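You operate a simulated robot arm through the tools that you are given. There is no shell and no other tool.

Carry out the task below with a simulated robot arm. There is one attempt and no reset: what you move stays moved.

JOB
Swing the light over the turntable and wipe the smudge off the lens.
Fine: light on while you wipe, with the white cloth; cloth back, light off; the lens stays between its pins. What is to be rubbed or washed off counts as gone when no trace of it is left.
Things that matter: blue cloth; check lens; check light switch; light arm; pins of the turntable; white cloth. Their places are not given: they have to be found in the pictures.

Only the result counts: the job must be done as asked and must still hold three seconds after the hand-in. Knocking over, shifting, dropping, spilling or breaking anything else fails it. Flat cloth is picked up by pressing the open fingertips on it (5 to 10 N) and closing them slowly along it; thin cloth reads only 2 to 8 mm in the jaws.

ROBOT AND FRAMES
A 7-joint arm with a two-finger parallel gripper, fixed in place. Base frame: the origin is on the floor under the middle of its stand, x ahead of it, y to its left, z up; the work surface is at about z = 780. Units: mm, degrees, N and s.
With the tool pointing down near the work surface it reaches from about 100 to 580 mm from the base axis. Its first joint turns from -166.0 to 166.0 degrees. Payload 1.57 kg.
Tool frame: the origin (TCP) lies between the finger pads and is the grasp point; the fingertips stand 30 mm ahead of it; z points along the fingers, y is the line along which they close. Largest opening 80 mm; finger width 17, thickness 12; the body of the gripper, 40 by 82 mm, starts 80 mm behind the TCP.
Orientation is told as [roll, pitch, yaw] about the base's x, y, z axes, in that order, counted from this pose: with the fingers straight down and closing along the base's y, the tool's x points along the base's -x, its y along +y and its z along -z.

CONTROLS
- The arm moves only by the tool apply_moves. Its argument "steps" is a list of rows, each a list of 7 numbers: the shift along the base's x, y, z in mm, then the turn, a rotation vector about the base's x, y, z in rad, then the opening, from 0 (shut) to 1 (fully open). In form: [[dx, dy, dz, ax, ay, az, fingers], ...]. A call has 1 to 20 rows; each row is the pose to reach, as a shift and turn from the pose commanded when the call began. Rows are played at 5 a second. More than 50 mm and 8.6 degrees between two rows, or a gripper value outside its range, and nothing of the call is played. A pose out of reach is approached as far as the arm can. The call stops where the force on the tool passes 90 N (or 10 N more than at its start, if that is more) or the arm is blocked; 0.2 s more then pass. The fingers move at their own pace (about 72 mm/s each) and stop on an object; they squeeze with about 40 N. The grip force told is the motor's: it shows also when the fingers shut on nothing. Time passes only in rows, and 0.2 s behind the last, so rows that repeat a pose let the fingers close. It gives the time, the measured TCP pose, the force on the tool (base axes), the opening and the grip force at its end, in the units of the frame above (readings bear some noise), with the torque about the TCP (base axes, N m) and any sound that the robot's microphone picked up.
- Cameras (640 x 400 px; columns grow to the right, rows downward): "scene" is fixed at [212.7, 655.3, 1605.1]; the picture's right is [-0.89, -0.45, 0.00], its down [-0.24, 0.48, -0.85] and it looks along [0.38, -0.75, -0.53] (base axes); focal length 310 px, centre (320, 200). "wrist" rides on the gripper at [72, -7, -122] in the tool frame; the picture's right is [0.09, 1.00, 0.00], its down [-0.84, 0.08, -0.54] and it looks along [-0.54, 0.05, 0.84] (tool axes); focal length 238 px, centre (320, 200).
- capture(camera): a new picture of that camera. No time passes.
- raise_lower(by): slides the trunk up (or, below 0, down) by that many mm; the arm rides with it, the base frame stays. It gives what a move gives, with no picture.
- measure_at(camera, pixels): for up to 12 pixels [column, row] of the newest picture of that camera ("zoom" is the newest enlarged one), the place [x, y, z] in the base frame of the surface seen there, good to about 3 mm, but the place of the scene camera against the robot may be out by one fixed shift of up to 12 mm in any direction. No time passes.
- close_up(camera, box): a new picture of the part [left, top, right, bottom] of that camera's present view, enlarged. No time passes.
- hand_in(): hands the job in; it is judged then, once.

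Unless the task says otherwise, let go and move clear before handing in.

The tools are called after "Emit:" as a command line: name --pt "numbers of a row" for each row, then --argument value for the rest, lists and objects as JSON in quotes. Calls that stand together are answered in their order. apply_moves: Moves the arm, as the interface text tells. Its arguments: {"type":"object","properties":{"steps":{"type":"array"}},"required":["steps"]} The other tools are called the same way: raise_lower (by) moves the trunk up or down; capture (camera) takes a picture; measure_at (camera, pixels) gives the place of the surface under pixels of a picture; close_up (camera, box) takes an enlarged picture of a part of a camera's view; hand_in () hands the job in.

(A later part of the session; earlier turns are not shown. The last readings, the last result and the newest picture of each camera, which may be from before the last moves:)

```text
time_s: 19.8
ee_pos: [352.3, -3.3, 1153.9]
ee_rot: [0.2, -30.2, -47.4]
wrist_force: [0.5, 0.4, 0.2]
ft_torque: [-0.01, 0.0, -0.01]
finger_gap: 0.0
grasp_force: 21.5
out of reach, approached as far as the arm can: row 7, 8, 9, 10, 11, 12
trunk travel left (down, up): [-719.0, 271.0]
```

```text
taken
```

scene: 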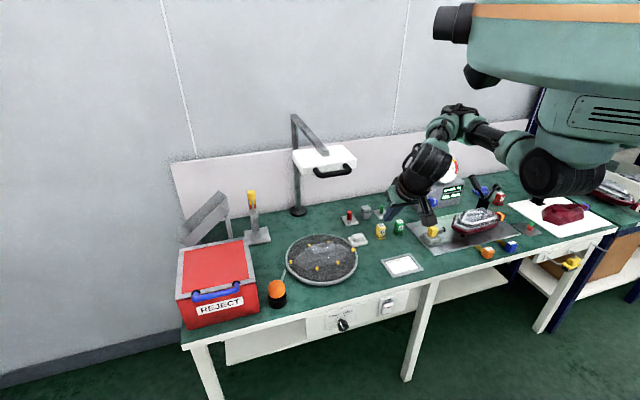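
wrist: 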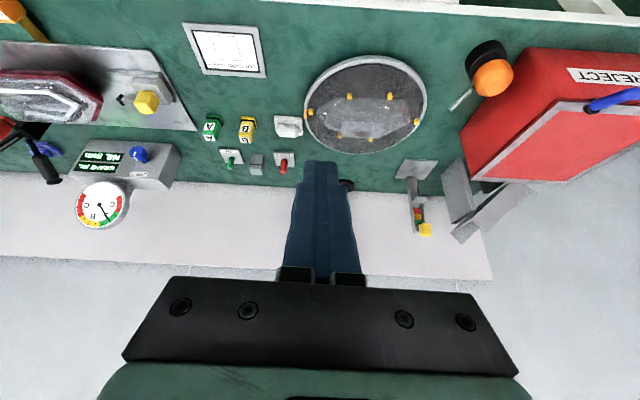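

The arm couldn't fold closer at this height and stopped at (352,-3,1154), which is in front of the bench edge. Going lower gives it more room, so I'll descend there.

Emit:
apply_moves --pt "0 0 -20 0 0 0 0" --pt "0 0 -40 0 0 0 0" --pt "0 0 -60 0 0 0 0" --pt "0 0 -80 0 0 0 0" --pt "0 0 -100 0 0 0 0" --pt "0 0 -120 0 0 0 0" --pt "0 0 -140 0 0 0 0" --pt "0 0 -160 0 0 0 0" --pt "0 0 -180 0 0 0 0" --pt "0 0 -200 0 0 0 0" --pt "0 0 -220 0 0 0 0" --pt "0 0 -240 0 0 0 0" --pt "0 0 -240 0 0 0 0"

Emit:
capture --camera "wrist"

Emit:
capture --camera "scene"

```text
time_s: 22.6
ee_pos: [354.1, 1.4, 915.0]
ee_rot: [0.2, -30.1, -47.4]
wrist_force: [-1.2, -0.4, 0.3]
ft_torque: [-0.01, 0.01, 0.02]
finger_gap: 0.0
grasp_force: 21.4
trunk travel left (down, up): [-719.0, 271.0]
```

```text
taken
```

wrist: 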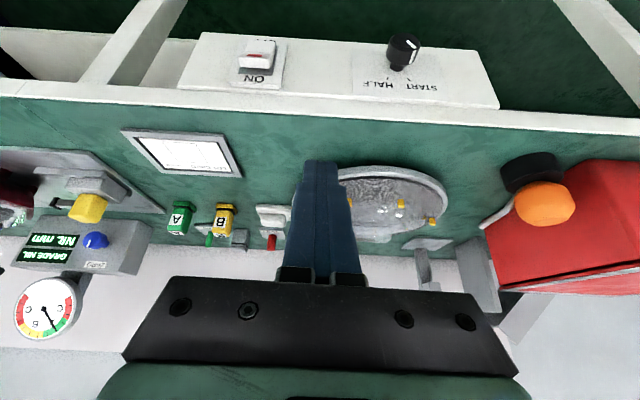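

```text
taken
```

scene: 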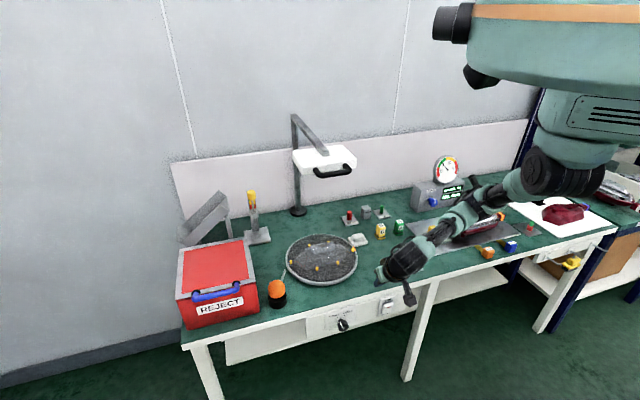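

The switch is visible upside down at wrist (257,62), with its label "ON" at (257,78). I'll measure the rocker and panel.

Emit:
close_up --camera "wrist" --box '[217, 30, 297, 90]'

Emit:
measure_at --camera "zoom" --pixels '[[320, 120], [260, 100], [400, 100], [320, 170], [320, 210], [330, 290], [250, 290], [420, 290], [330, 340], [330, 90], [210, 340], [480, 340]]'

```text
6.67 times, centred on (257, 60) of wrist
```

zoom: 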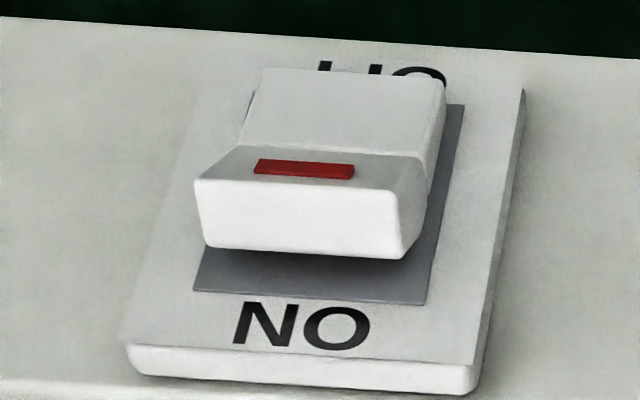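

```text
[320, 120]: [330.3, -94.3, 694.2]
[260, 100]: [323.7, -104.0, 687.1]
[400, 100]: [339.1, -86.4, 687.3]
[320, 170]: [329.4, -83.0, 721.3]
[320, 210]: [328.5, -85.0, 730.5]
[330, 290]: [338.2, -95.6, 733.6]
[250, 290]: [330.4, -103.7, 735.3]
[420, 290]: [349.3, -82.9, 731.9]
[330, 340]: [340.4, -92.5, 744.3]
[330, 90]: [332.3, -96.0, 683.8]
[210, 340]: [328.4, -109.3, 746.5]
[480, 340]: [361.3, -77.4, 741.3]
```

The panel faces 45° to the base axes; the rocker's upper ridge sits at about (328,-84,725) and sticks out 15 mm, its lower half at about z 690. I'll place the fingertips about 20 mm in front of its upper half.

Emit:
apply_moves --pt "-15 -15 0 0 0 0.01 0" --pt "-30 -30 0 0 0 0.02 0" --pt "-45 -45 -10 0 0 0.03 0" --pt "-57.5 -57.5 -30 0 0 0.042 0" --pt "-57.5 -57.5 -55 0 0 0.042 0" --pt "-57.5 -57.5 -80 0 0 0.042 0" --pt "-57.5 -57.5 -105 0 0 0.042 0" --pt "-57.5 -57.5 -130 0 0 0.042 0" --pt "-57.5 -57.5 -150 0 0 0.042 0" --pt "-57.5 -57.5 -165 0 0 0.042 0" --pt "-57.5 -57.5 -171 0 0 0.042 0" --pt "-57.5 -57.5 -171 0 0 0.042 0"

Emit:
capture --camera "wrist"

Emit:
capture --camera "scene"

Emit:
close_up --camera "scene" --box '[350, 250, 440, 330]'

```text
time_s: 25.2
ee_pos: [322.1, -61.6, 765.6]
ee_rot: [0.2, -30.1, -44.9]
wrist_force: [-0.3, 0.5, -0.8]
ft_torque: [-0.02, -0.01, 0.03]
finger_gap: 0.0
grasp_force: 21.0
out of reach, approached as far as the arm can: row 5, 6, 7, 8, 9, 10, 11, 12
trunk travel left (down, up): [-719.0, 271.0]
```

```text
taken
```

wrist: 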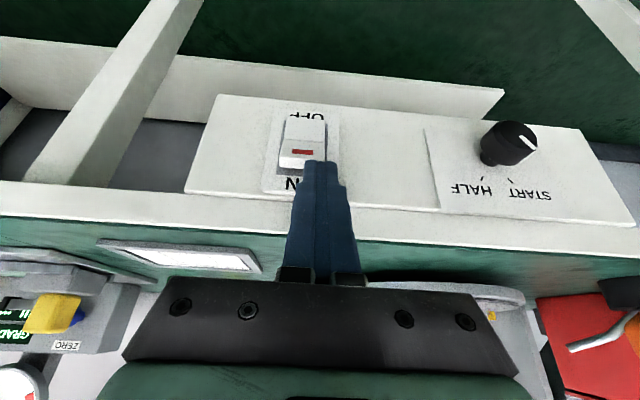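

```text
taken
```

scene: 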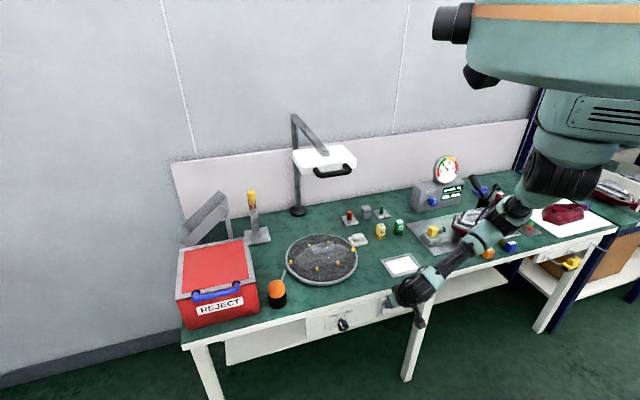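

```text
5.00 times, centred on (395, 290) of scene
```

zoom: 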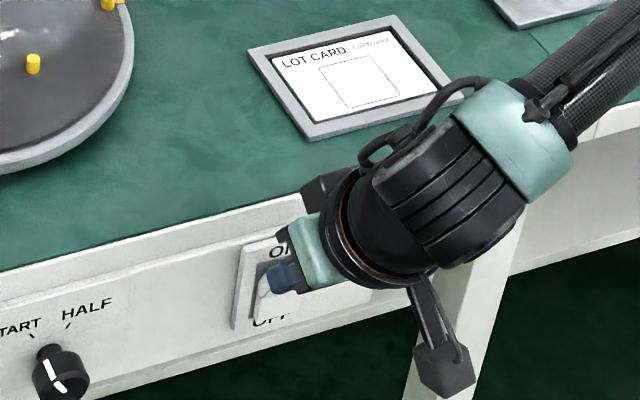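

The arm stopped short at (322,-62,766); it needs the trunk lower. I'll back off and up, then check the arm links' places before lowering the trunk.

Emit:
apply_moves --pt "-10 10 10 0 0 0 0" --pt "-20 20 30 0 0 0 0" --pt "-25 25 60 0 0 0 0" --pt "-28 28 90 0 0 0 0" --pt "-28 28 120 0 0 0 0" --pt "-28 28 145 0 0 0 0" --pt "-28 28 145 0 0 0 0"

Emit:
capture --camera "scene"

```text
time_s: 26.8
ee_pos: [290.4, -34.7, 910.0]
ee_rot: [0.2, -30.1, -44.9]
wrist_force: [-0.5, -0.1, -0.3]
ft_torque: [-0.05, 0.01, -0.04]
finger_gap: 0.0
grasp_force: 21.8
out of reach, approached as far as the arm can: row 1, 2, 3, 4
trunk travel left (down, up): [-719.0, 271.0]
```

```text
taken
```

scene: 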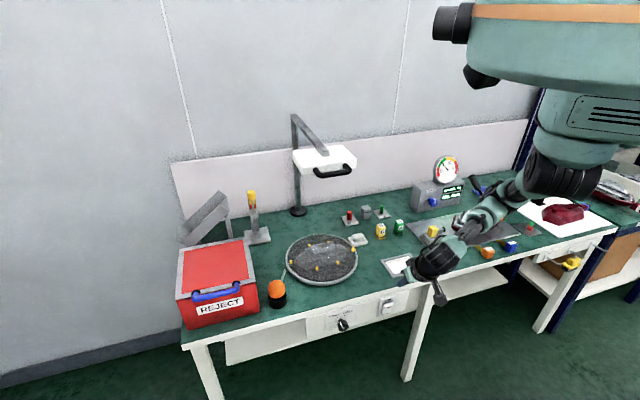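

I'll measure the arm's links in this picture to see the room beneath them.

Emit:
measure_at --camera "scene" --pixels '[[510, 190], [485, 220], [465, 235], [435, 262], [555, 180], [520, 170], [438, 293], [580, 130], [460, 20], [485, 75]]'

Emit:
close_up --camera "scene" --box '[370, 120, 640, 320]'

```text
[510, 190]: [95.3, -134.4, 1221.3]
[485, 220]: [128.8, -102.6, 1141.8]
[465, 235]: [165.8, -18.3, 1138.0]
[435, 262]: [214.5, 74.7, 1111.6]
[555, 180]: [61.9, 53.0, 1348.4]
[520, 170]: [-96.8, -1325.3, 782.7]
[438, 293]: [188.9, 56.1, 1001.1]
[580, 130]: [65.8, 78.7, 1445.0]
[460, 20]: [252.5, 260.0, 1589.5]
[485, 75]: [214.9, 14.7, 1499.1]
```

```text
2.00 times, centred on (505, 220) of scene
```

zoom: 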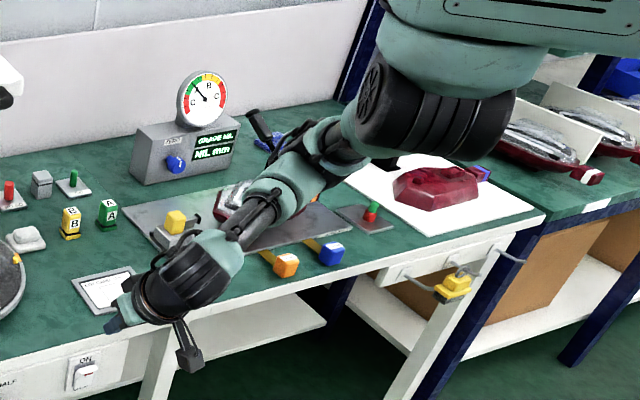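

The elbow is at about (110,-120,1170), well in front of the bench edge, so lowering the trunk is safe. I'll lower it by 150 mm.

Emit:
raise_lower --by -150

Emit:
capture --camera "wrist"

Emit:
capture --camera "scene"

```text
time_s: 28.6
ee_pos: [291.3, -34.3, 760.5]
ee_rot: [0.2, -30.1, -44.9]
wrist_force: [0.5, 0.8, 0.7]
ft_torque: [-0.01, 0.02, -0.04]
finger_gap: 0.0
grasp_force: 21.0
trunk travel left (down, up): [-569.0, 421.0]
```

```text
taken
```

wrist: 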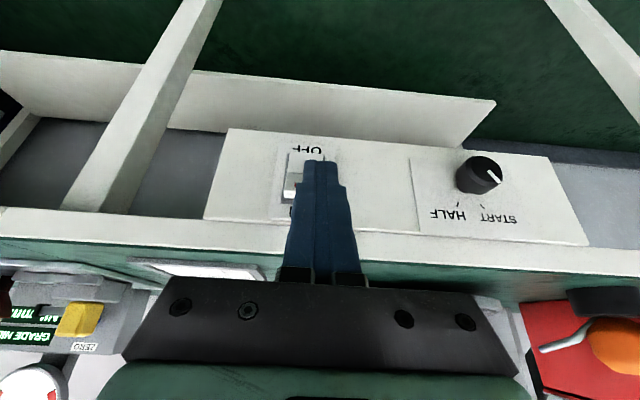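

```text
taken
```

scene: 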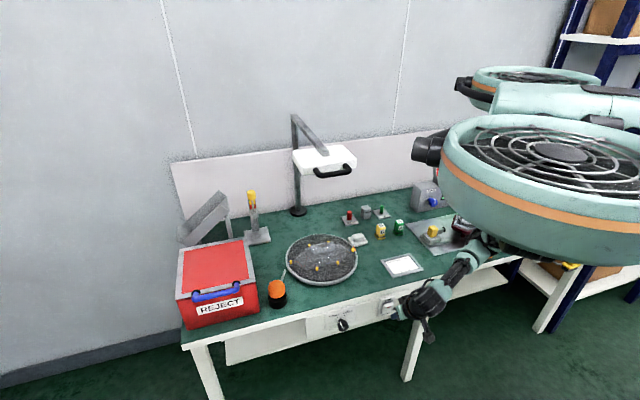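

The trunk is lower and the pose held. I'll line up with the rocker's upper half and come close to it.

Emit:
apply_moves --pt "-8 -8 -8 0 0 0 0" --pt "-8 -8 -16.5 0 0 0 0" --pt "-1 -15 -16.5 0 0 0 0" --pt "6 -22 -16.5 0 0 0 0" --pt "13 -29 -16.5 0 0 0 0" --pt "13 -29 -16.5 0 0 0 0"

Emit:
close_up --camera "wrist" --box '[250, 110, 370, 210]'

Emit:
close_up --camera "scene" --box '[350, 270, 440, 340]'

```text
time_s: 29.9
ee_pos: [304.9, -63.6, 746.3]
ee_rot: [0.2, -30.1, -45.0]
wrist_force: [0.0, -0.3, -1.1]
ft_torque: [0.02, -0.02, 0.0]
finger_gap: 0.0
grasp_force: 21.4
trunk travel left (down, up): [-569.0, 421.0]
```

```text
4.00 times, centred on (310, 160) of wrist
```

zoom: 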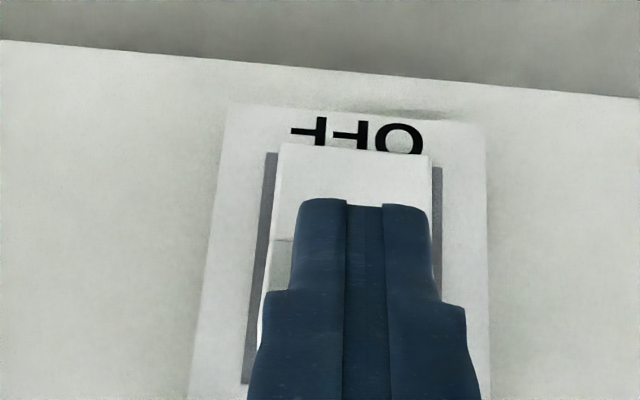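

```text
5.71 times, centred on (395, 305) of scene
```

zoom: 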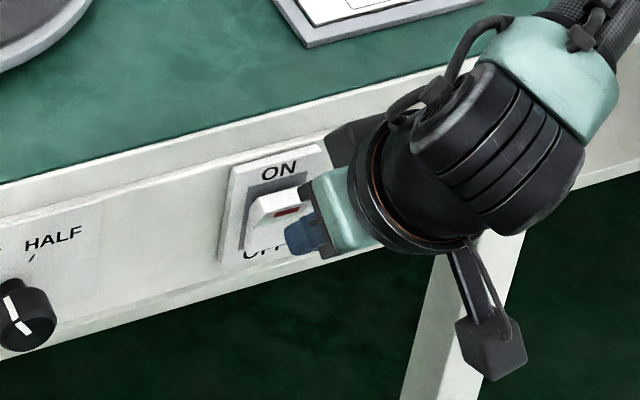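

The fingertips are lined up with the rocker. I'll check heights on the visible parts before pressing.

Emit:
measure_at --camera "zoom" --pixels '[[355, 150], [290, 170], [420, 170], [280, 250], [275, 230], [262, 300], [355, 135], [470, 200], [225, 200], [325, 215], [410, 215], [250, 370]]'

```text
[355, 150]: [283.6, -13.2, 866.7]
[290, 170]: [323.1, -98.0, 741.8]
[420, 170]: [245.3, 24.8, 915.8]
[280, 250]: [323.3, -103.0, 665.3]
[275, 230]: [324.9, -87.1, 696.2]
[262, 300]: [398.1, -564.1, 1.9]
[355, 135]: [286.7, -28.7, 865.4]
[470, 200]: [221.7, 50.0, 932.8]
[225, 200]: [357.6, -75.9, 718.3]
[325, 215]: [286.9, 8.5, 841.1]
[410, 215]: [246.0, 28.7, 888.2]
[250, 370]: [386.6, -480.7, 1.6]
```

Those readings came from the scene close-up, not the wrist one. I'll retake the wrist close-up and measure again.

Emit:
close_up --camera "wrist" --box '[250, 110, 370, 210]'

Emit:
measure_at --camera "zoom" --pixels '[[355, 150], [290, 170], [420, 170], [280, 225], [277, 250], [262, 300], [355, 135], [470, 200], [225, 200], [325, 215], [410, 215], [250, 370]]'

```text
4.00 times, centred on (310, 160) of wrist
```

zoom: 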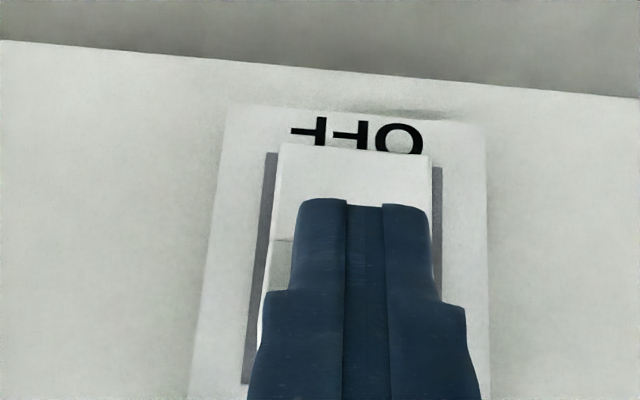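

```text
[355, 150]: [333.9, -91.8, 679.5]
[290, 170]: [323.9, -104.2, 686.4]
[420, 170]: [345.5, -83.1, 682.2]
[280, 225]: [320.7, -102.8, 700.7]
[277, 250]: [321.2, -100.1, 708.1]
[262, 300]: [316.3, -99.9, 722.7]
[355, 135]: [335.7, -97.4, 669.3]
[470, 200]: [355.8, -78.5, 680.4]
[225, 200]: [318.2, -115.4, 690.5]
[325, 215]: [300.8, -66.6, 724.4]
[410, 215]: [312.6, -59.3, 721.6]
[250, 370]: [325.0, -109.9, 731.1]
```

Rocker spans z 680–730 with the crease near 705, and the fingertips are at z≈722. I'll drop 4 mm and press inward in small steps.

Emit:
apply_moves --pt "0 0 -4 0 0 0 0" --pt "2.8 -2.8 -4 0 0 0 0" --pt "5.7 -5.7 -4 0 0 0 0" --pt "7.8 -7.8 -4 0 0 0 0" --pt "9.2 -9.2 -4 0 0 0 0" --pt "10.6 -10.6 -4 0 0 0 0" --pt "12 -12 -4 0 0 0 0" --pt "13.4 -13.4 -4 0 0 0 0" --pt "13.4 -13.4 -4 0 0 0 0"

Emit:
capture --camera "scene"

Emit:
close_up --camera "scene" --box '[350, 270, 440, 340]'

```text
time_s: 31.9
ee_pos: [317.5, -75.6, 739.6]
ee_rot: [0.2, -29.9, -44.8]
wrist_force: [-4.3, 2.4, -1.6]
ft_torque: [0.06, 0.13, -0.05]
finger_gap: 0.0
grasp_force: 21.0
trunk travel left (down, up): [-569.0, 421.0]
```

```text
taken
```

scene: 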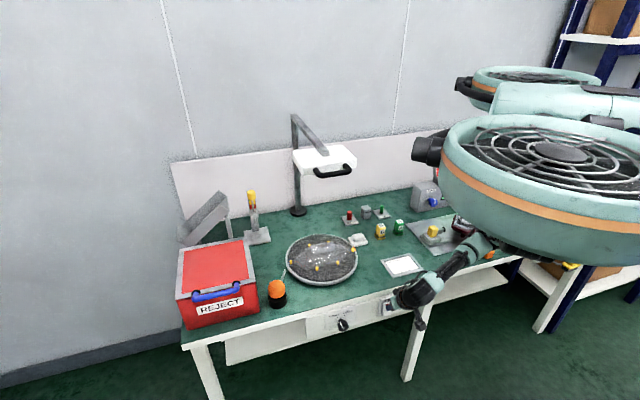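

```text
5.71 times, centred on (395, 305) of scene
```

zoom: 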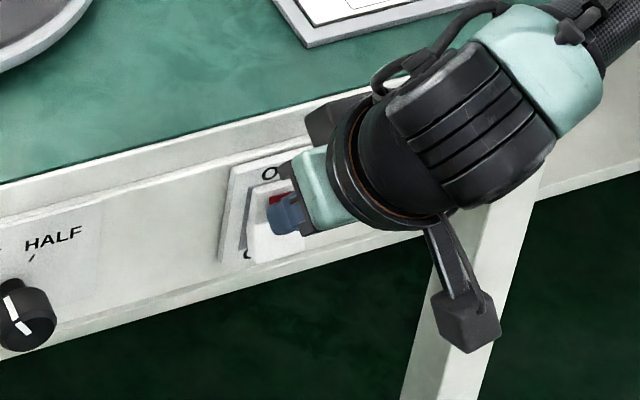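

The rocker looks tipped and the lens in the scene looks brighter with new highlights. I'll back off and check the lens under the light.

Emit:
apply_moves --pt "-7 7 2 0 0 0 0" --pt "-18 18 6 0 0 0 0" --pt "-30 30 10 0 0 0 0" --pt "-34 34 14 0 0 0 0" --pt "-34 34 14 0 0 0 0"

Emit:
close_up --camera "wrist" --box '[230, 100, 390, 200]'

Emit:
close_up --camera "scene" --box '[282, 228, 376, 288]'

Emit:
close_up --camera "scene" --box '[350, 270, 440, 340]'

Emit:
close_up --camera "scene" --box '[270, 100, 390, 190]'

```text
time_s: 33.1
ee_pos: [282.8, -43.0, 751.9]
ee_rot: [0.2, -30.1, -45.1]
wrist_force: [-0.3, 0.4, 0.0]
ft_torque: [0.04, 0.0, 0.0]
finger_gap: 0.1
grasp_force: 21.4
trunk travel left (down, up): [-569.0, 421.0]
```

```text
4.00 times, centred on (310, 150) of wrist
```

zoom: 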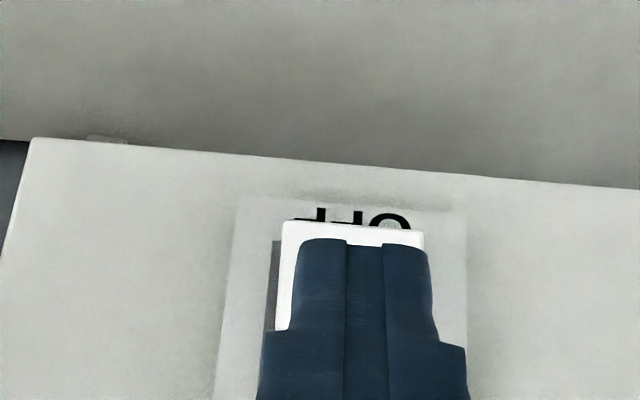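

```text
6.67 times, centred on (329, 258) of scene
```

zoom: 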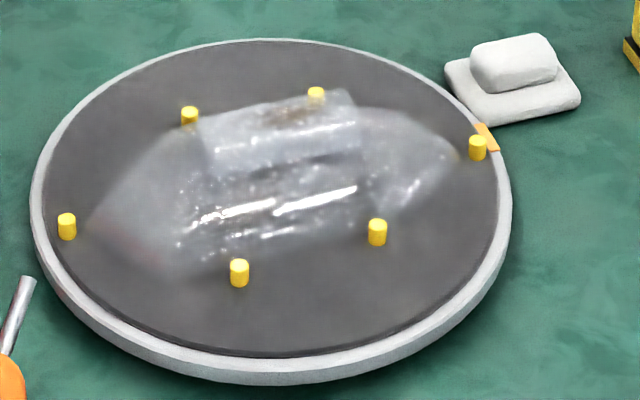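

```text
5.71 times, centred on (395, 305) of scene
```

zoom: 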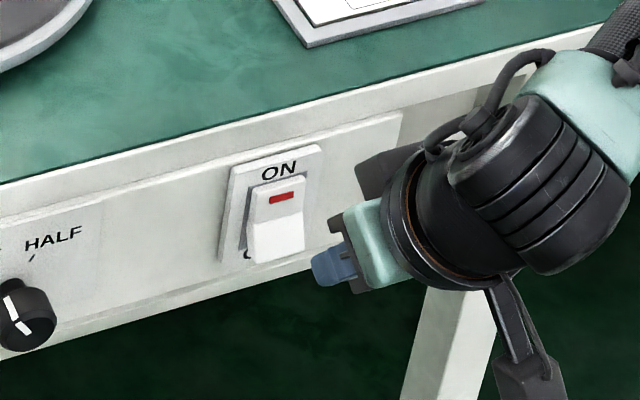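

```text
4.44 times, centred on (330, 145) of scene
```

zoom: 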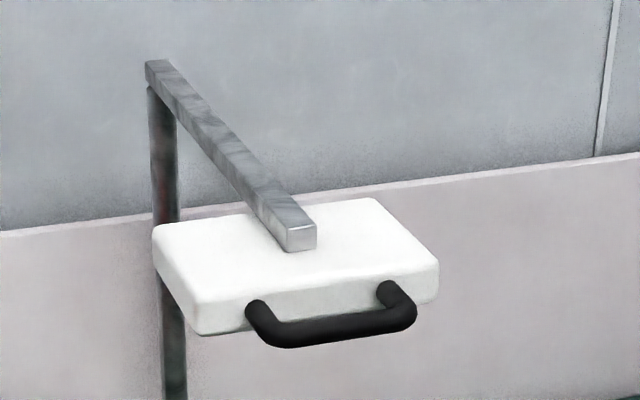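

The rocker is tipped to ON, the lamp light falls on the lens, and the brown smudge shows on the top facet at zoom (260–340, 95–125). I'll check the robot's body height, then move to look at the cloth.

Emit:
capture --camera "scene"

Emit:
measure_at --camera "scene" --pixels '[[425, 150], [445, 160], [450, 200], [490, 240], [550, 260], [480, 150], [470, 260], [430, 285], [600, 230]]'

```text
taken
```

scene: 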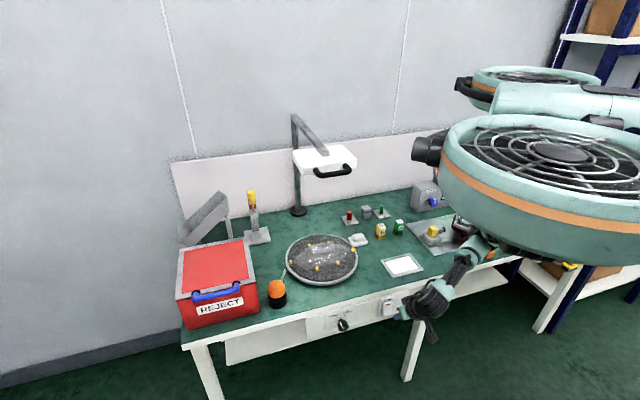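

```text
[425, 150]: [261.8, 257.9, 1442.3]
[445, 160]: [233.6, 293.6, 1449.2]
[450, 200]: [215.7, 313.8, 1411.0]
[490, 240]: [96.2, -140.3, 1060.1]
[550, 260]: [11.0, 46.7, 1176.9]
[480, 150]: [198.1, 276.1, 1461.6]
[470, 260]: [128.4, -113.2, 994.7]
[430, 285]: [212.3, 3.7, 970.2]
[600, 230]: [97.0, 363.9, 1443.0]
```

The robot body stays well clear of the bench. I'll rise in front of the panel and move over the bench to look at the cloth from nearby.

Emit:
apply_moves --pt "0 0 30 0 0 0 0" --pt "0 0 70 0 0 0 0" --pt "0 0 110 0 0 0 0" --pt "0 0 150 0 0 0 0" --pt "0 0 190 0 0 0 0" --pt "15 -18 210 0 0 0 0" --pt "40 -48 215 0 0 0 0" --pt "65 -77 215 0 0 0 0" --pt "90 -107 215 0 0 0 0" --pt "115 -136 215 0 0 0 0" --pt "135 -160 215 0 0 0 0" --pt "150 -178 215 0 0 0 0" --pt "162 -192 215 0 0 0 0" --pt "162 -192 215 0 0 0 0"

Emit:
capture --camera "wrist"

Emit:
capture --camera "scene"

```text
time_s: 36.1
ee_pos: [445.9, -236.5, 967.3]
ee_rot: [0.2, -30.1, -44.9]
wrist_force: [0.1, -0.5, -0.7]
ft_torque: [-0.01, 0.0, 0.0]
finger_gap: 0.2
grasp_force: 21.2
out of reach, approached as far as the arm can: row 3, 4, 5, 6, 7, 8
trunk travel left (down, up): [-569.0, 421.0]
```

```text
taken
```

wrist: 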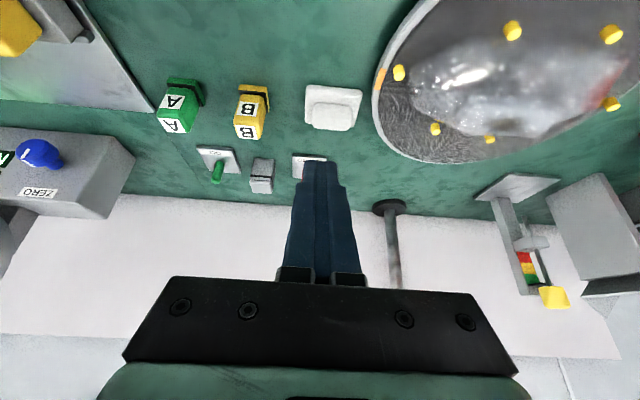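

```text
taken
```

scene: 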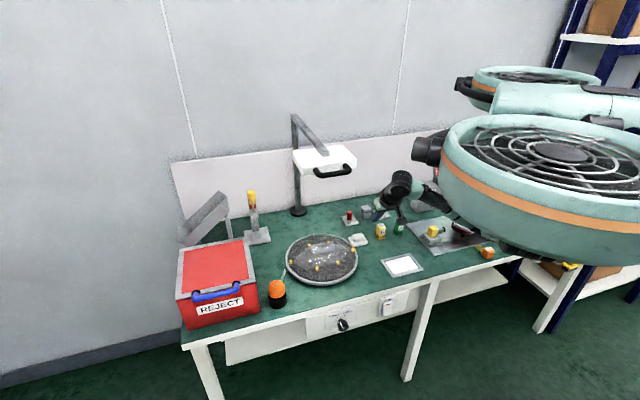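

Emit:
close_up --camera "wrist" --box '[292, 70, 376, 140]'

Emit:
measure_at --camera "zoom" --pixels '[[320, 210], [190, 230], [450, 240], [200, 330], [430, 350], [320, 340], [160, 110], [500, 130], [150, 340], [490, 370], [320, 120], [320, 260]]'

Emit:
close_up --camera "wrist" --box '[380, 0, 640, 165]'

```text
5.71 times, centred on (334, 105) of wrist
```

zoom: 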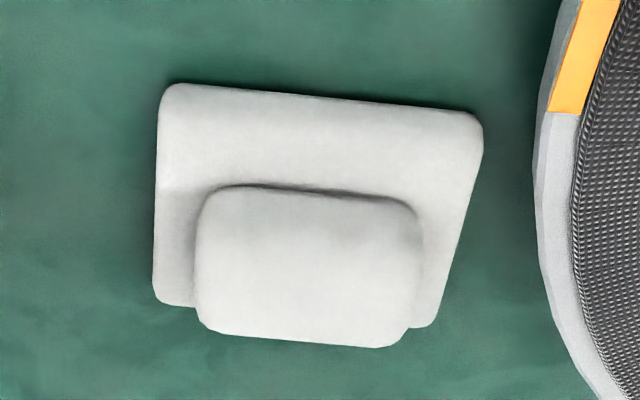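

```text
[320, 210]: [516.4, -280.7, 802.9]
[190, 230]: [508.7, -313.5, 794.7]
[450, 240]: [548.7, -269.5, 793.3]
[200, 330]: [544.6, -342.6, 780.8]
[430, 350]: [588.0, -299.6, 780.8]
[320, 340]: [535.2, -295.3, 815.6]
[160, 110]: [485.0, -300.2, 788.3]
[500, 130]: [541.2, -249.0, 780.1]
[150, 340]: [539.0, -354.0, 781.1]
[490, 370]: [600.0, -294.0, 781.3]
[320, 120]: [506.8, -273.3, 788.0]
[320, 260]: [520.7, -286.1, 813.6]
```

```text
2.42 times, centred on (510, 82) of wrist
```

zoom: 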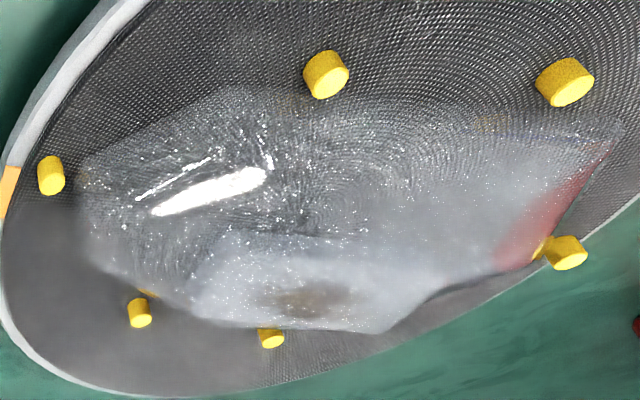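

The cloth is a flat pad (z≈790) with a raised block on it (top z≈815), and the brown smudge shows at zoom (310,300) on the lens's top facet. I'll measure the smudge's extent and the block's edges.

Emit:
measure_at --camera "zoom" --pixels '[[265, 298], [310, 300], [355, 298], [310, 285], [310, 315], [215, 290], [380, 320], [200, 240], [300, 250], [400, 270], [240, 235], [350, 245]]'

Emit:
close_up --camera "wrist" --box '[440, 80, 570, 150]'

Emit:
close_up --camera "scene" --box '[300, 230, 350, 265]'

```text
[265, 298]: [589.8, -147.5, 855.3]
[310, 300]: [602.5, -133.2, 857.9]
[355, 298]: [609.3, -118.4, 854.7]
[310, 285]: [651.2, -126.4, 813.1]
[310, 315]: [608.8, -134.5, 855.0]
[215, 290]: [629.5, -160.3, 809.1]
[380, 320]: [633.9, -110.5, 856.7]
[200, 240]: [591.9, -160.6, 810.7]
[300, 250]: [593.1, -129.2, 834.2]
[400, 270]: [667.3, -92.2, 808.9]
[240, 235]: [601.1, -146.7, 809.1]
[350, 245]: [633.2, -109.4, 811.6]
```

```text
4.92 times, centred on (505, 115) of wrist
```

zoom: 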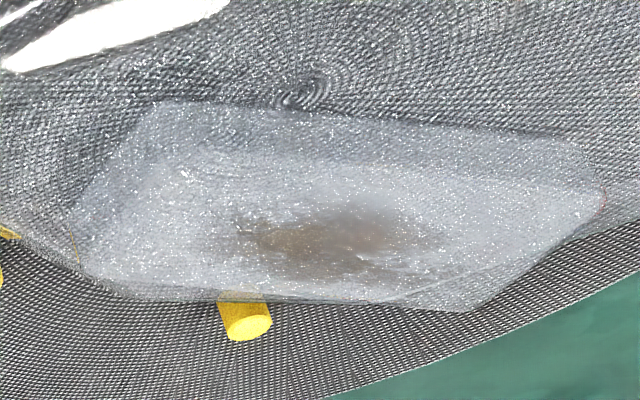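

```text
11.43 times, centred on (325, 248) of scene
```

zoom: 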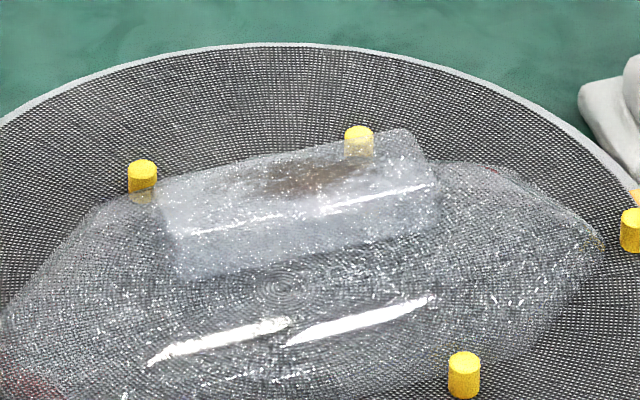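

The smudge lies on the top facet and is about 45 mm long. I'll measure facet and smudge edges in a wrist close-up.

Emit:
close_up --camera "wrist" --box '[440, 80, 570, 150]'

Emit:
measure_at --camera "zoom" --pixels '[[240, 230], [300, 240], [340, 240], [380, 240], [435, 240], [340, 205], [340, 270], [120, 260], [470, 300], [560, 220], [150, 180], [340, 180]]'

Emit:
measure_at --camera "zoom" --pixels '[[200, 240], [260, 260], [300, 280], [400, 280], [450, 260], [500, 240], [300, 210], [400, 210], [260, 210], [160, 120], [580, 150], [340, 290]]'

```text
4.92 times, centred on (505, 115) of wrist
```

zoom: 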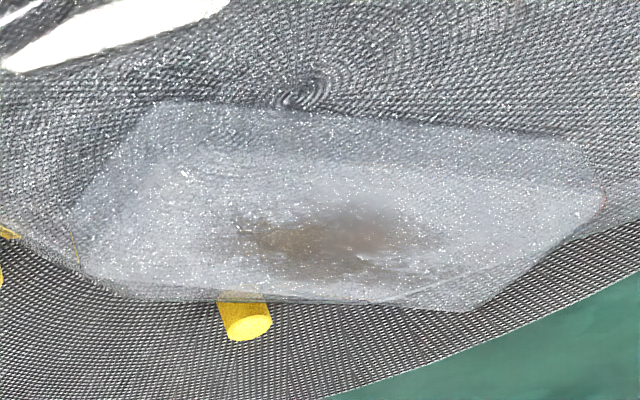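

```text
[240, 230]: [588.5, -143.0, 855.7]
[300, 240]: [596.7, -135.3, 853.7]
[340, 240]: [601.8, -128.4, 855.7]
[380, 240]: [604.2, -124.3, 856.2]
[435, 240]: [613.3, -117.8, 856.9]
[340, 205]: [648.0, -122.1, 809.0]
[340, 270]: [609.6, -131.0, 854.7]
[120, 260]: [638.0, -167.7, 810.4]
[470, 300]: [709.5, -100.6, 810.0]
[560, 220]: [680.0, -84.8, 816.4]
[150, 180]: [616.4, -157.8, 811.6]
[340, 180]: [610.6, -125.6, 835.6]
```

```text
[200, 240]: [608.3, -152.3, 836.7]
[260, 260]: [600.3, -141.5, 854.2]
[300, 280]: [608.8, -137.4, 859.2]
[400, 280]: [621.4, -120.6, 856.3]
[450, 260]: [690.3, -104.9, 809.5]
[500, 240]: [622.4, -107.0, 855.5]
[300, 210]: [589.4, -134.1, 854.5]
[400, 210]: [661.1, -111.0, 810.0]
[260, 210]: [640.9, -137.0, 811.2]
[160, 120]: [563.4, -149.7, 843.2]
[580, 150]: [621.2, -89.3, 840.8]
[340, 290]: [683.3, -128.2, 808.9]
```

The facet lies at z≈856 and the smudge is centred near (601,-130). The cloth's block is centred at about (527,-290), 47 mm long along the bench front. I'll check neighbouring objects' places before descending.

Emit:
measure_at --camera "wrist" --pixels '[[252, 92], [250, 125], [180, 90], [308, 160], [297, 172], [262, 165], [262, 190], [217, 165], [400, 73], [380, 75], [435, 130], [388, 207]]'

Emit:
close_up --camera "wrist" --box '[230, 70, 390, 200]'

```text
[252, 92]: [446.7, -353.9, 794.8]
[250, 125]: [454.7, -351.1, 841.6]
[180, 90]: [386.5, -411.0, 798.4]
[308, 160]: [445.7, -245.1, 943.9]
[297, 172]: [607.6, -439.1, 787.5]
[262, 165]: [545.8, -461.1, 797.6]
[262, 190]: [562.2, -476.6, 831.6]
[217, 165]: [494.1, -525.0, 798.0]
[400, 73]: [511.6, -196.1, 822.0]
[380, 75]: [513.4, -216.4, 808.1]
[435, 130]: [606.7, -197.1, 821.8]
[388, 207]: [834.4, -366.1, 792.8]
```

```text
3.08 times, centred on (310, 135) of wrist
```

zoom: 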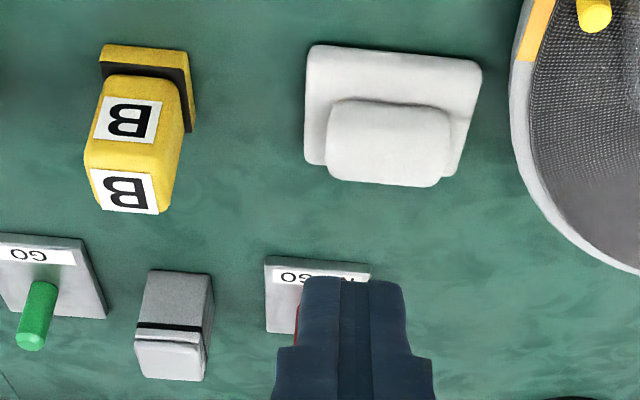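

Nothing stands closer than about 90 mm to the cloth except the turntable rim on its right. I'll open the fingers to 60 mm and go above the block.

Emit:
apply_moves --pt "12 -8 -5 0 0 0 0.3" --pt "25 -15 -15 0 0 0 0.6" --pt "37 -23 -30 0 0 0 0.75" --pt "50 -31 -45 0 0 0 0.75" --pt "62 -39 -57 0 0 0 0.75" --pt "72.7 -45.2 -67 0 0 0 0.75" --pt "72.7 -45.2 -67 0 0 0 0.75"

Emit:
capture --camera "wrist"

Emit:
capture --camera "scene"

```text
time_s: 37.8
ee_pos: [519.6, -280.6, 900.6]
ee_rot: [0.1, -30.1, -44.9]
wrist_force: [0.2, -0.1, 0.8]
ft_torque: [0.01, -0.03, 0.0]
finger_gap: 60.1
grasp_force: 0.2
trunk travel left (down, up): [-569.0, 421.0]
```

```text
taken
```

wrist: 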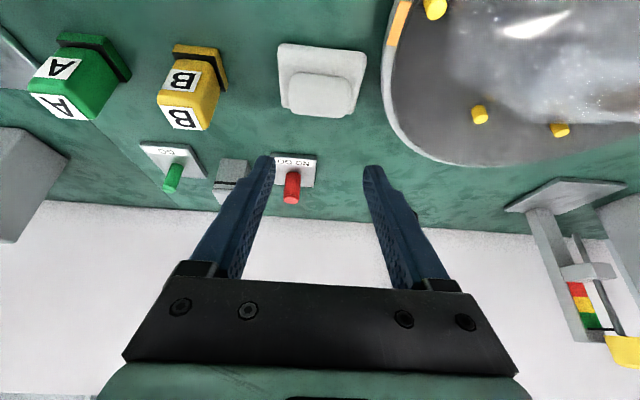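

```text
taken
```

scene: 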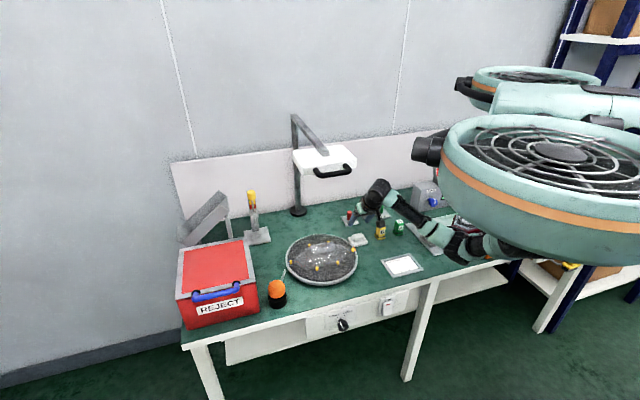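

Emit:
close_up --camera "wrist" --box '[240, 30, 400, 200]'

Emit:
measure_at --camera "wrist" --pixels '[[322, 90], [295, 90], [348, 95], [322, 78], [320, 110], [285, 60], [360, 66], [322, 55], [283, 100], [353, 110], [392, 60], [322, 45]]'

```text
2.35 times, centred on (320, 115) of wrist
```

zoom: 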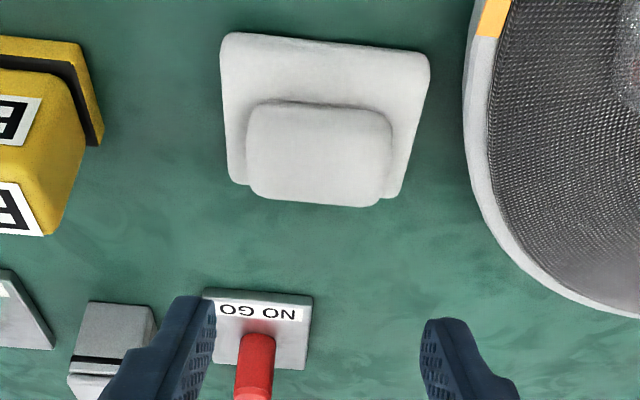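

```text
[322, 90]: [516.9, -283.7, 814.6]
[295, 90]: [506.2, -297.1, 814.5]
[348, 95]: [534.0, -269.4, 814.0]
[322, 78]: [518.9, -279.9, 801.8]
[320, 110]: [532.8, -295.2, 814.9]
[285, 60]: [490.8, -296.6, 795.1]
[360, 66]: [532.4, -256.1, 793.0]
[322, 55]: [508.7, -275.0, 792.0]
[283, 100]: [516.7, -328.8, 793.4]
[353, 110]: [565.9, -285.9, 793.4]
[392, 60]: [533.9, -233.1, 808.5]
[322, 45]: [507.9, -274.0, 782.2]
```

The block spans about 143–189 along the front and its top is at z≈815; the pad's top is at z≈793. I'll descend so the fingertips straddle the block just above the pad.

Emit:
apply_moves --pt "-0.7 -0.7 -14 0 0 0 0.75" --pt "-0.7 -0.7 -28 0 0 0 0.75" --pt "-0.7 -0.7 -42 0 0 0 0.75" --pt "-0.7 -0.7 -54 0 0 0 0.75" --pt "-0.7 -0.7 -64 0 0 0 0.75" --pt "-0.7 -0.7 -72 0 0 0 0.75" --pt "-0.7 -0.7 -72 0 0 0 0.75"

Emit:
capture --camera "wrist"

Emit:
close_up --camera "scene" --box '[320, 190, 420, 270]'

```text
time_s: 39.4
ee_pos: [517.6, -282.2, 830.2]
ee_rot: [0.2, -30.2, -44.8]
wrist_force: [0.9, -0.2, -0.8]
ft_torque: [-0.03, 0.01, 0.01]
finger_gap: 60.1
grasp_force: 0.0
trunk travel left (down, up): [-569.0, 421.0]
```

```text
taken
```

wrist: 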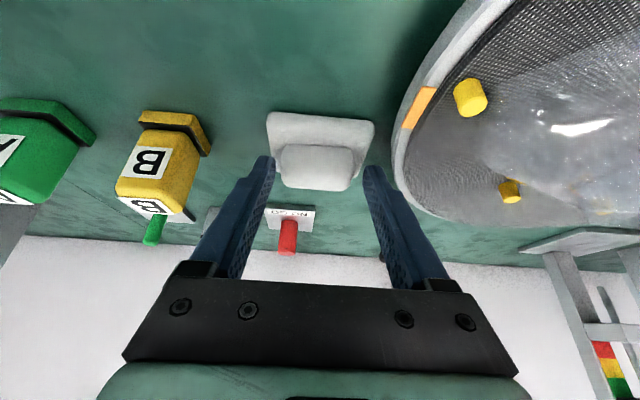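

```text
5.00 times, centred on (370, 230) of scene
```

zoom: 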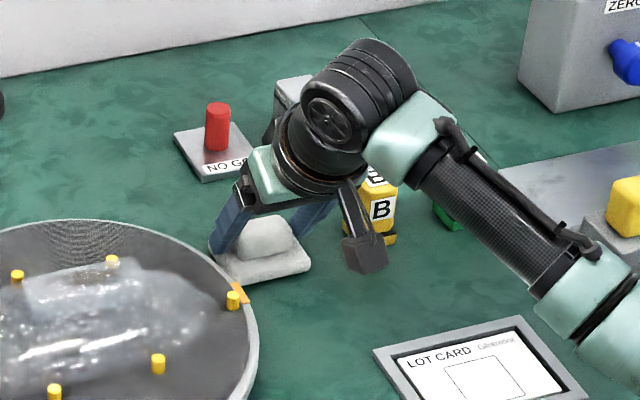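

The fingertips straddle the block in both pictures with no contact. I'll lower 2 mm and close slowly on it.

Emit:
apply_moves --pt "0 0 -2 0 0 0 0.72" --pt "0 0 -2 0 0 0 0.68" --pt "0 0 -2 0 0 0 0.64" --pt "0 0 -2 0 0 0 0.6" --pt "0 0 -2 0 0 0 0.56" --pt "0 0 -2 0 0 0 0.52" --pt "0 0 -2 0 0 0 0.48" --pt "0 0 -2 0 0 0 0.44" --pt "0 0 -2 0 0 0 0.4" --pt "0 0 -2 0 0 0 0.4"

Emit:
capture --camera "wrist"

Emit:
close_up --camera "scene" --box '[340, 210, 400, 260]'

```text
time_s: 41.5
ee_pos: [518.6, -281.2, 828.9]
ee_rot: [0.1, -30.1, -44.9]
wrist_force: [0.0, 0.3, 0.7]
ft_torque: [0.01, 0.0, 0.02]
finger_gap: 48.5
grasp_force: 39.8
trunk travel left (down, up): [-569.0, 421.0]
```

```text
taken
```

wrist: 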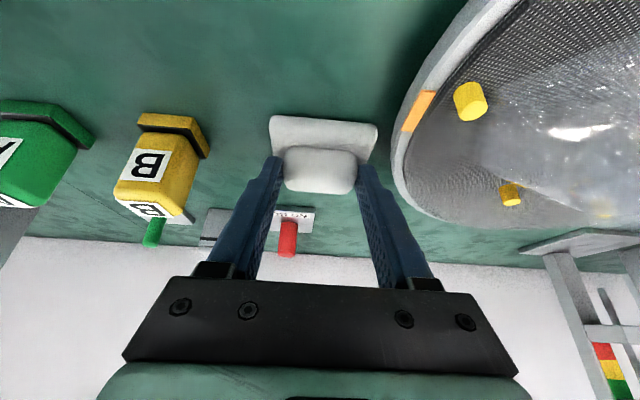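

```text
8.00 times, centred on (370, 235) of scene
```

zoom: 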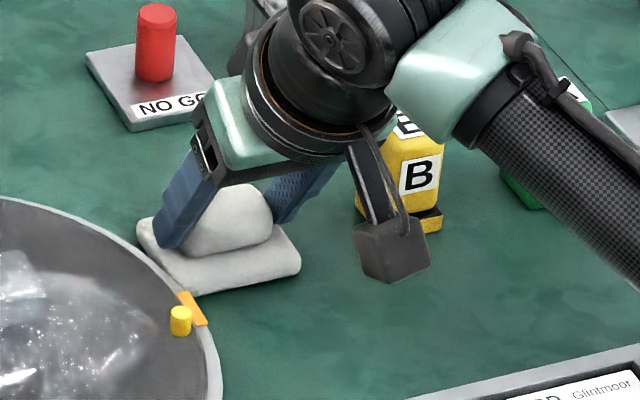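

The block is held at 48.5 mm with 40 N. I'll lift slowly and see whether the pad comes along.

Emit:
apply_moves --pt "0 0 3 0 0 0 0.4" --pt "0 0 8 0 0 0 0.4" --pt "0 0 16 0 0 0 0.4" --pt "0 0 26 0 0 0 0.4" --pt "0 0 38 0 0 0 0.4" --pt "0 0 50 0 0 0 0.4" --pt "0 0 50 0 0 0 0.4"

Emit:
capture --camera "wrist"

Emit:
close_up --camera "scene" --box '[320, 190, 420, 270]'

```text
time_s: 43.1
ee_pos: [517.5, -278.9, 876.8]
ee_rot: [0.2, -30.1, -44.9]
wrist_force: [-1.0, -0.9, -1.2]
ft_torque: [-0.01, 0.02, 0.0]
finger_gap: 48.7
grasp_force: 40.6
trunk travel left (down, up): [-569.0, 421.0]
```

```text
taken
```

wrist: 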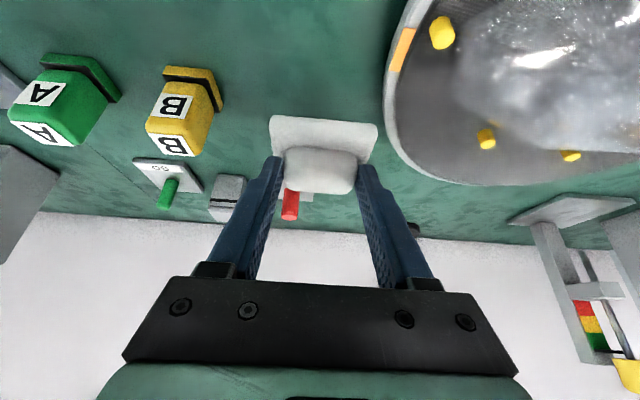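

```text
5.00 times, centred on (370, 230) of scene
```

zoom: 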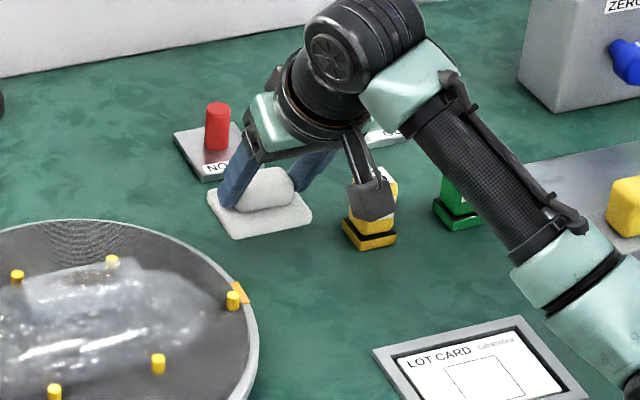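

The whole cloth is lifted cleanly. I'll check where the forearm and lamp underside are before moving under the lamp.

Emit:
capture --camera "scene"

Emit:
measure_at --camera "scene" --pixels '[[384, 195], [395, 192], [410, 212], [425, 225], [440, 240], [460, 248], [490, 245], [300, 170], [330, 176], [318, 172], [310, 150], [360, 220]]'

Emit:
close_up --camera "scene" --box '[280, 120, 520, 280]'

```text
taken
```

scene: 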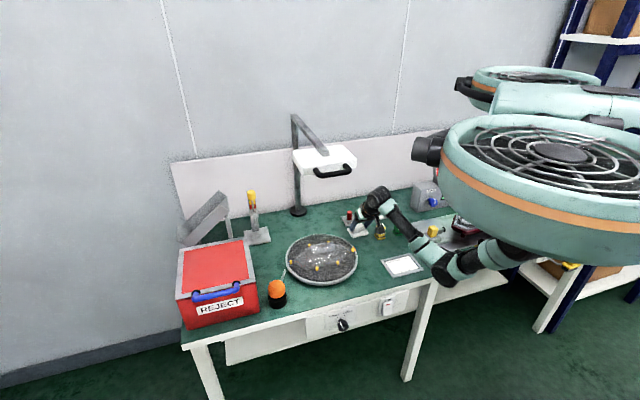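

```text
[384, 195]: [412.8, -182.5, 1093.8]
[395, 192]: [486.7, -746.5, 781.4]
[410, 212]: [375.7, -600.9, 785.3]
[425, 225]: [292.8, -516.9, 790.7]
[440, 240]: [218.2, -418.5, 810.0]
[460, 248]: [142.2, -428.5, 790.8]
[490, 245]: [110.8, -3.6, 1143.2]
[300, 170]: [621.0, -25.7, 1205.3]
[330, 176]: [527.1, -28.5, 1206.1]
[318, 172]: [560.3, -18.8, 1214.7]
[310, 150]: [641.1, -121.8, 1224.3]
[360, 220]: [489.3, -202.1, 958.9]
```

```text
2.50 times, centred on (400, 200) of scene
```

zoom: 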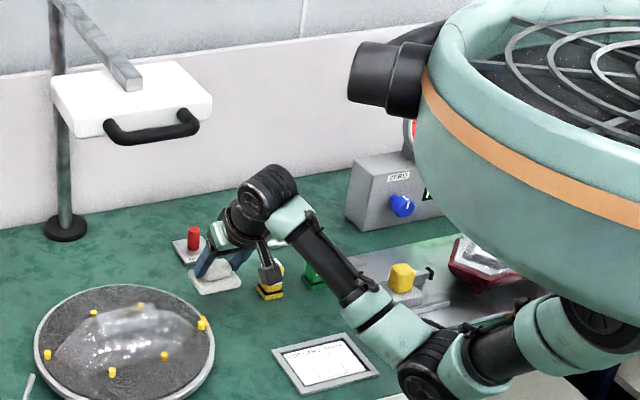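

The forearm runs from scene (380,198) to an elbow at about (444,266). I'll measure along it.

Emit:
measure_at --camera "scene" --pixels '[[380, 198], [397, 222], [405, 232], [418, 247], [430, 256], [444, 266], [460, 263], [475, 258], [490, 250], [510, 245]]'

```text
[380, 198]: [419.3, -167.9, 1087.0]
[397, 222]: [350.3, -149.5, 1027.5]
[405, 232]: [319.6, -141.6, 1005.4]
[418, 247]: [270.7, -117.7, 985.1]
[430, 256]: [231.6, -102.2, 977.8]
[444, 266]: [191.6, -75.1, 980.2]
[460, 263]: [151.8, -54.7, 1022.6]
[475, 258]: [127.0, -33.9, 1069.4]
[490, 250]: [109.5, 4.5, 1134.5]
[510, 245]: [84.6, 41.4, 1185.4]
```

The elbow hangs at about (190,-85,970), clear in front of the bench, and the wrist will stay below the lamp handle (z≈1205). I'll carry the cloth over the lens, hovering about 15 mm above the facet.

Emit:
apply_moves --pt "0 0 15 0 0 0 0.4" --pt "0 0 30 0 0 0 0.4" --pt "2 4 42 0 0 0 0.4" --pt "9 20 42 0 0 0 0.4" --pt "19 40 42 0 0 0 0.4" --pt "29 62 42 0 0 0 0.4" --pt "39 84 42 0 0 0 0.4" --pt "49 105 42 0 0 0 0.4" --pt "59 126 42 0 0 0 0.4" --pt "68 145 42 0 0 0 0.4" --pt "75.3 160.1 42 0 0 0 0.4" --pt "75.3 160.1 42 0 0 0 0.4"

Emit:
capture --camera "wrist"

Emit:
capture --camera "scene"

Emit:
close_up --camera "scene" --box '[270, 130, 430, 290]'

```text
time_s: 45.8
ee_pos: [592.4, -120.6, 920.5]
ee_rot: [0.2, -30.1, -44.9]
wrist_force: [-0.1, 0.4, -0.4]
ft_torque: [-0.04, 0.02, 0.01]
finger_gap: 48.7
grasp_force: 40.2
trunk travel left (down, up): [-569.0, 421.0]
```

```text
taken
```

wrist: 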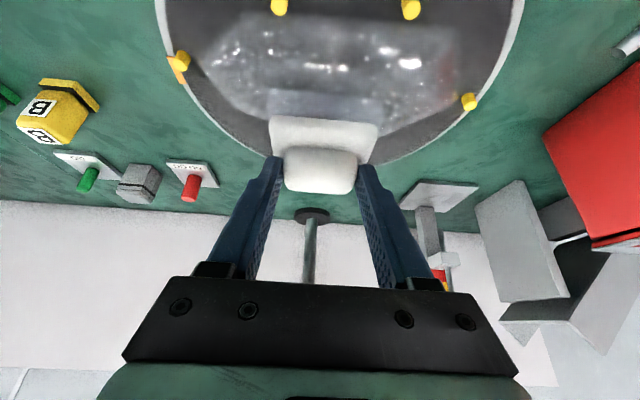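

```text
taken
```

scene: 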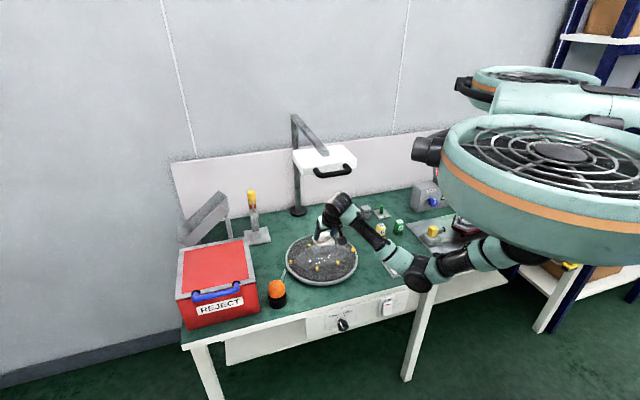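

```text
2.50 times, centred on (350, 210) of scene
```

zoom: 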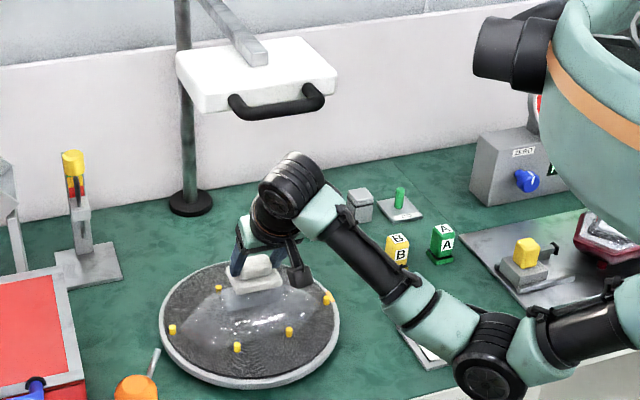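

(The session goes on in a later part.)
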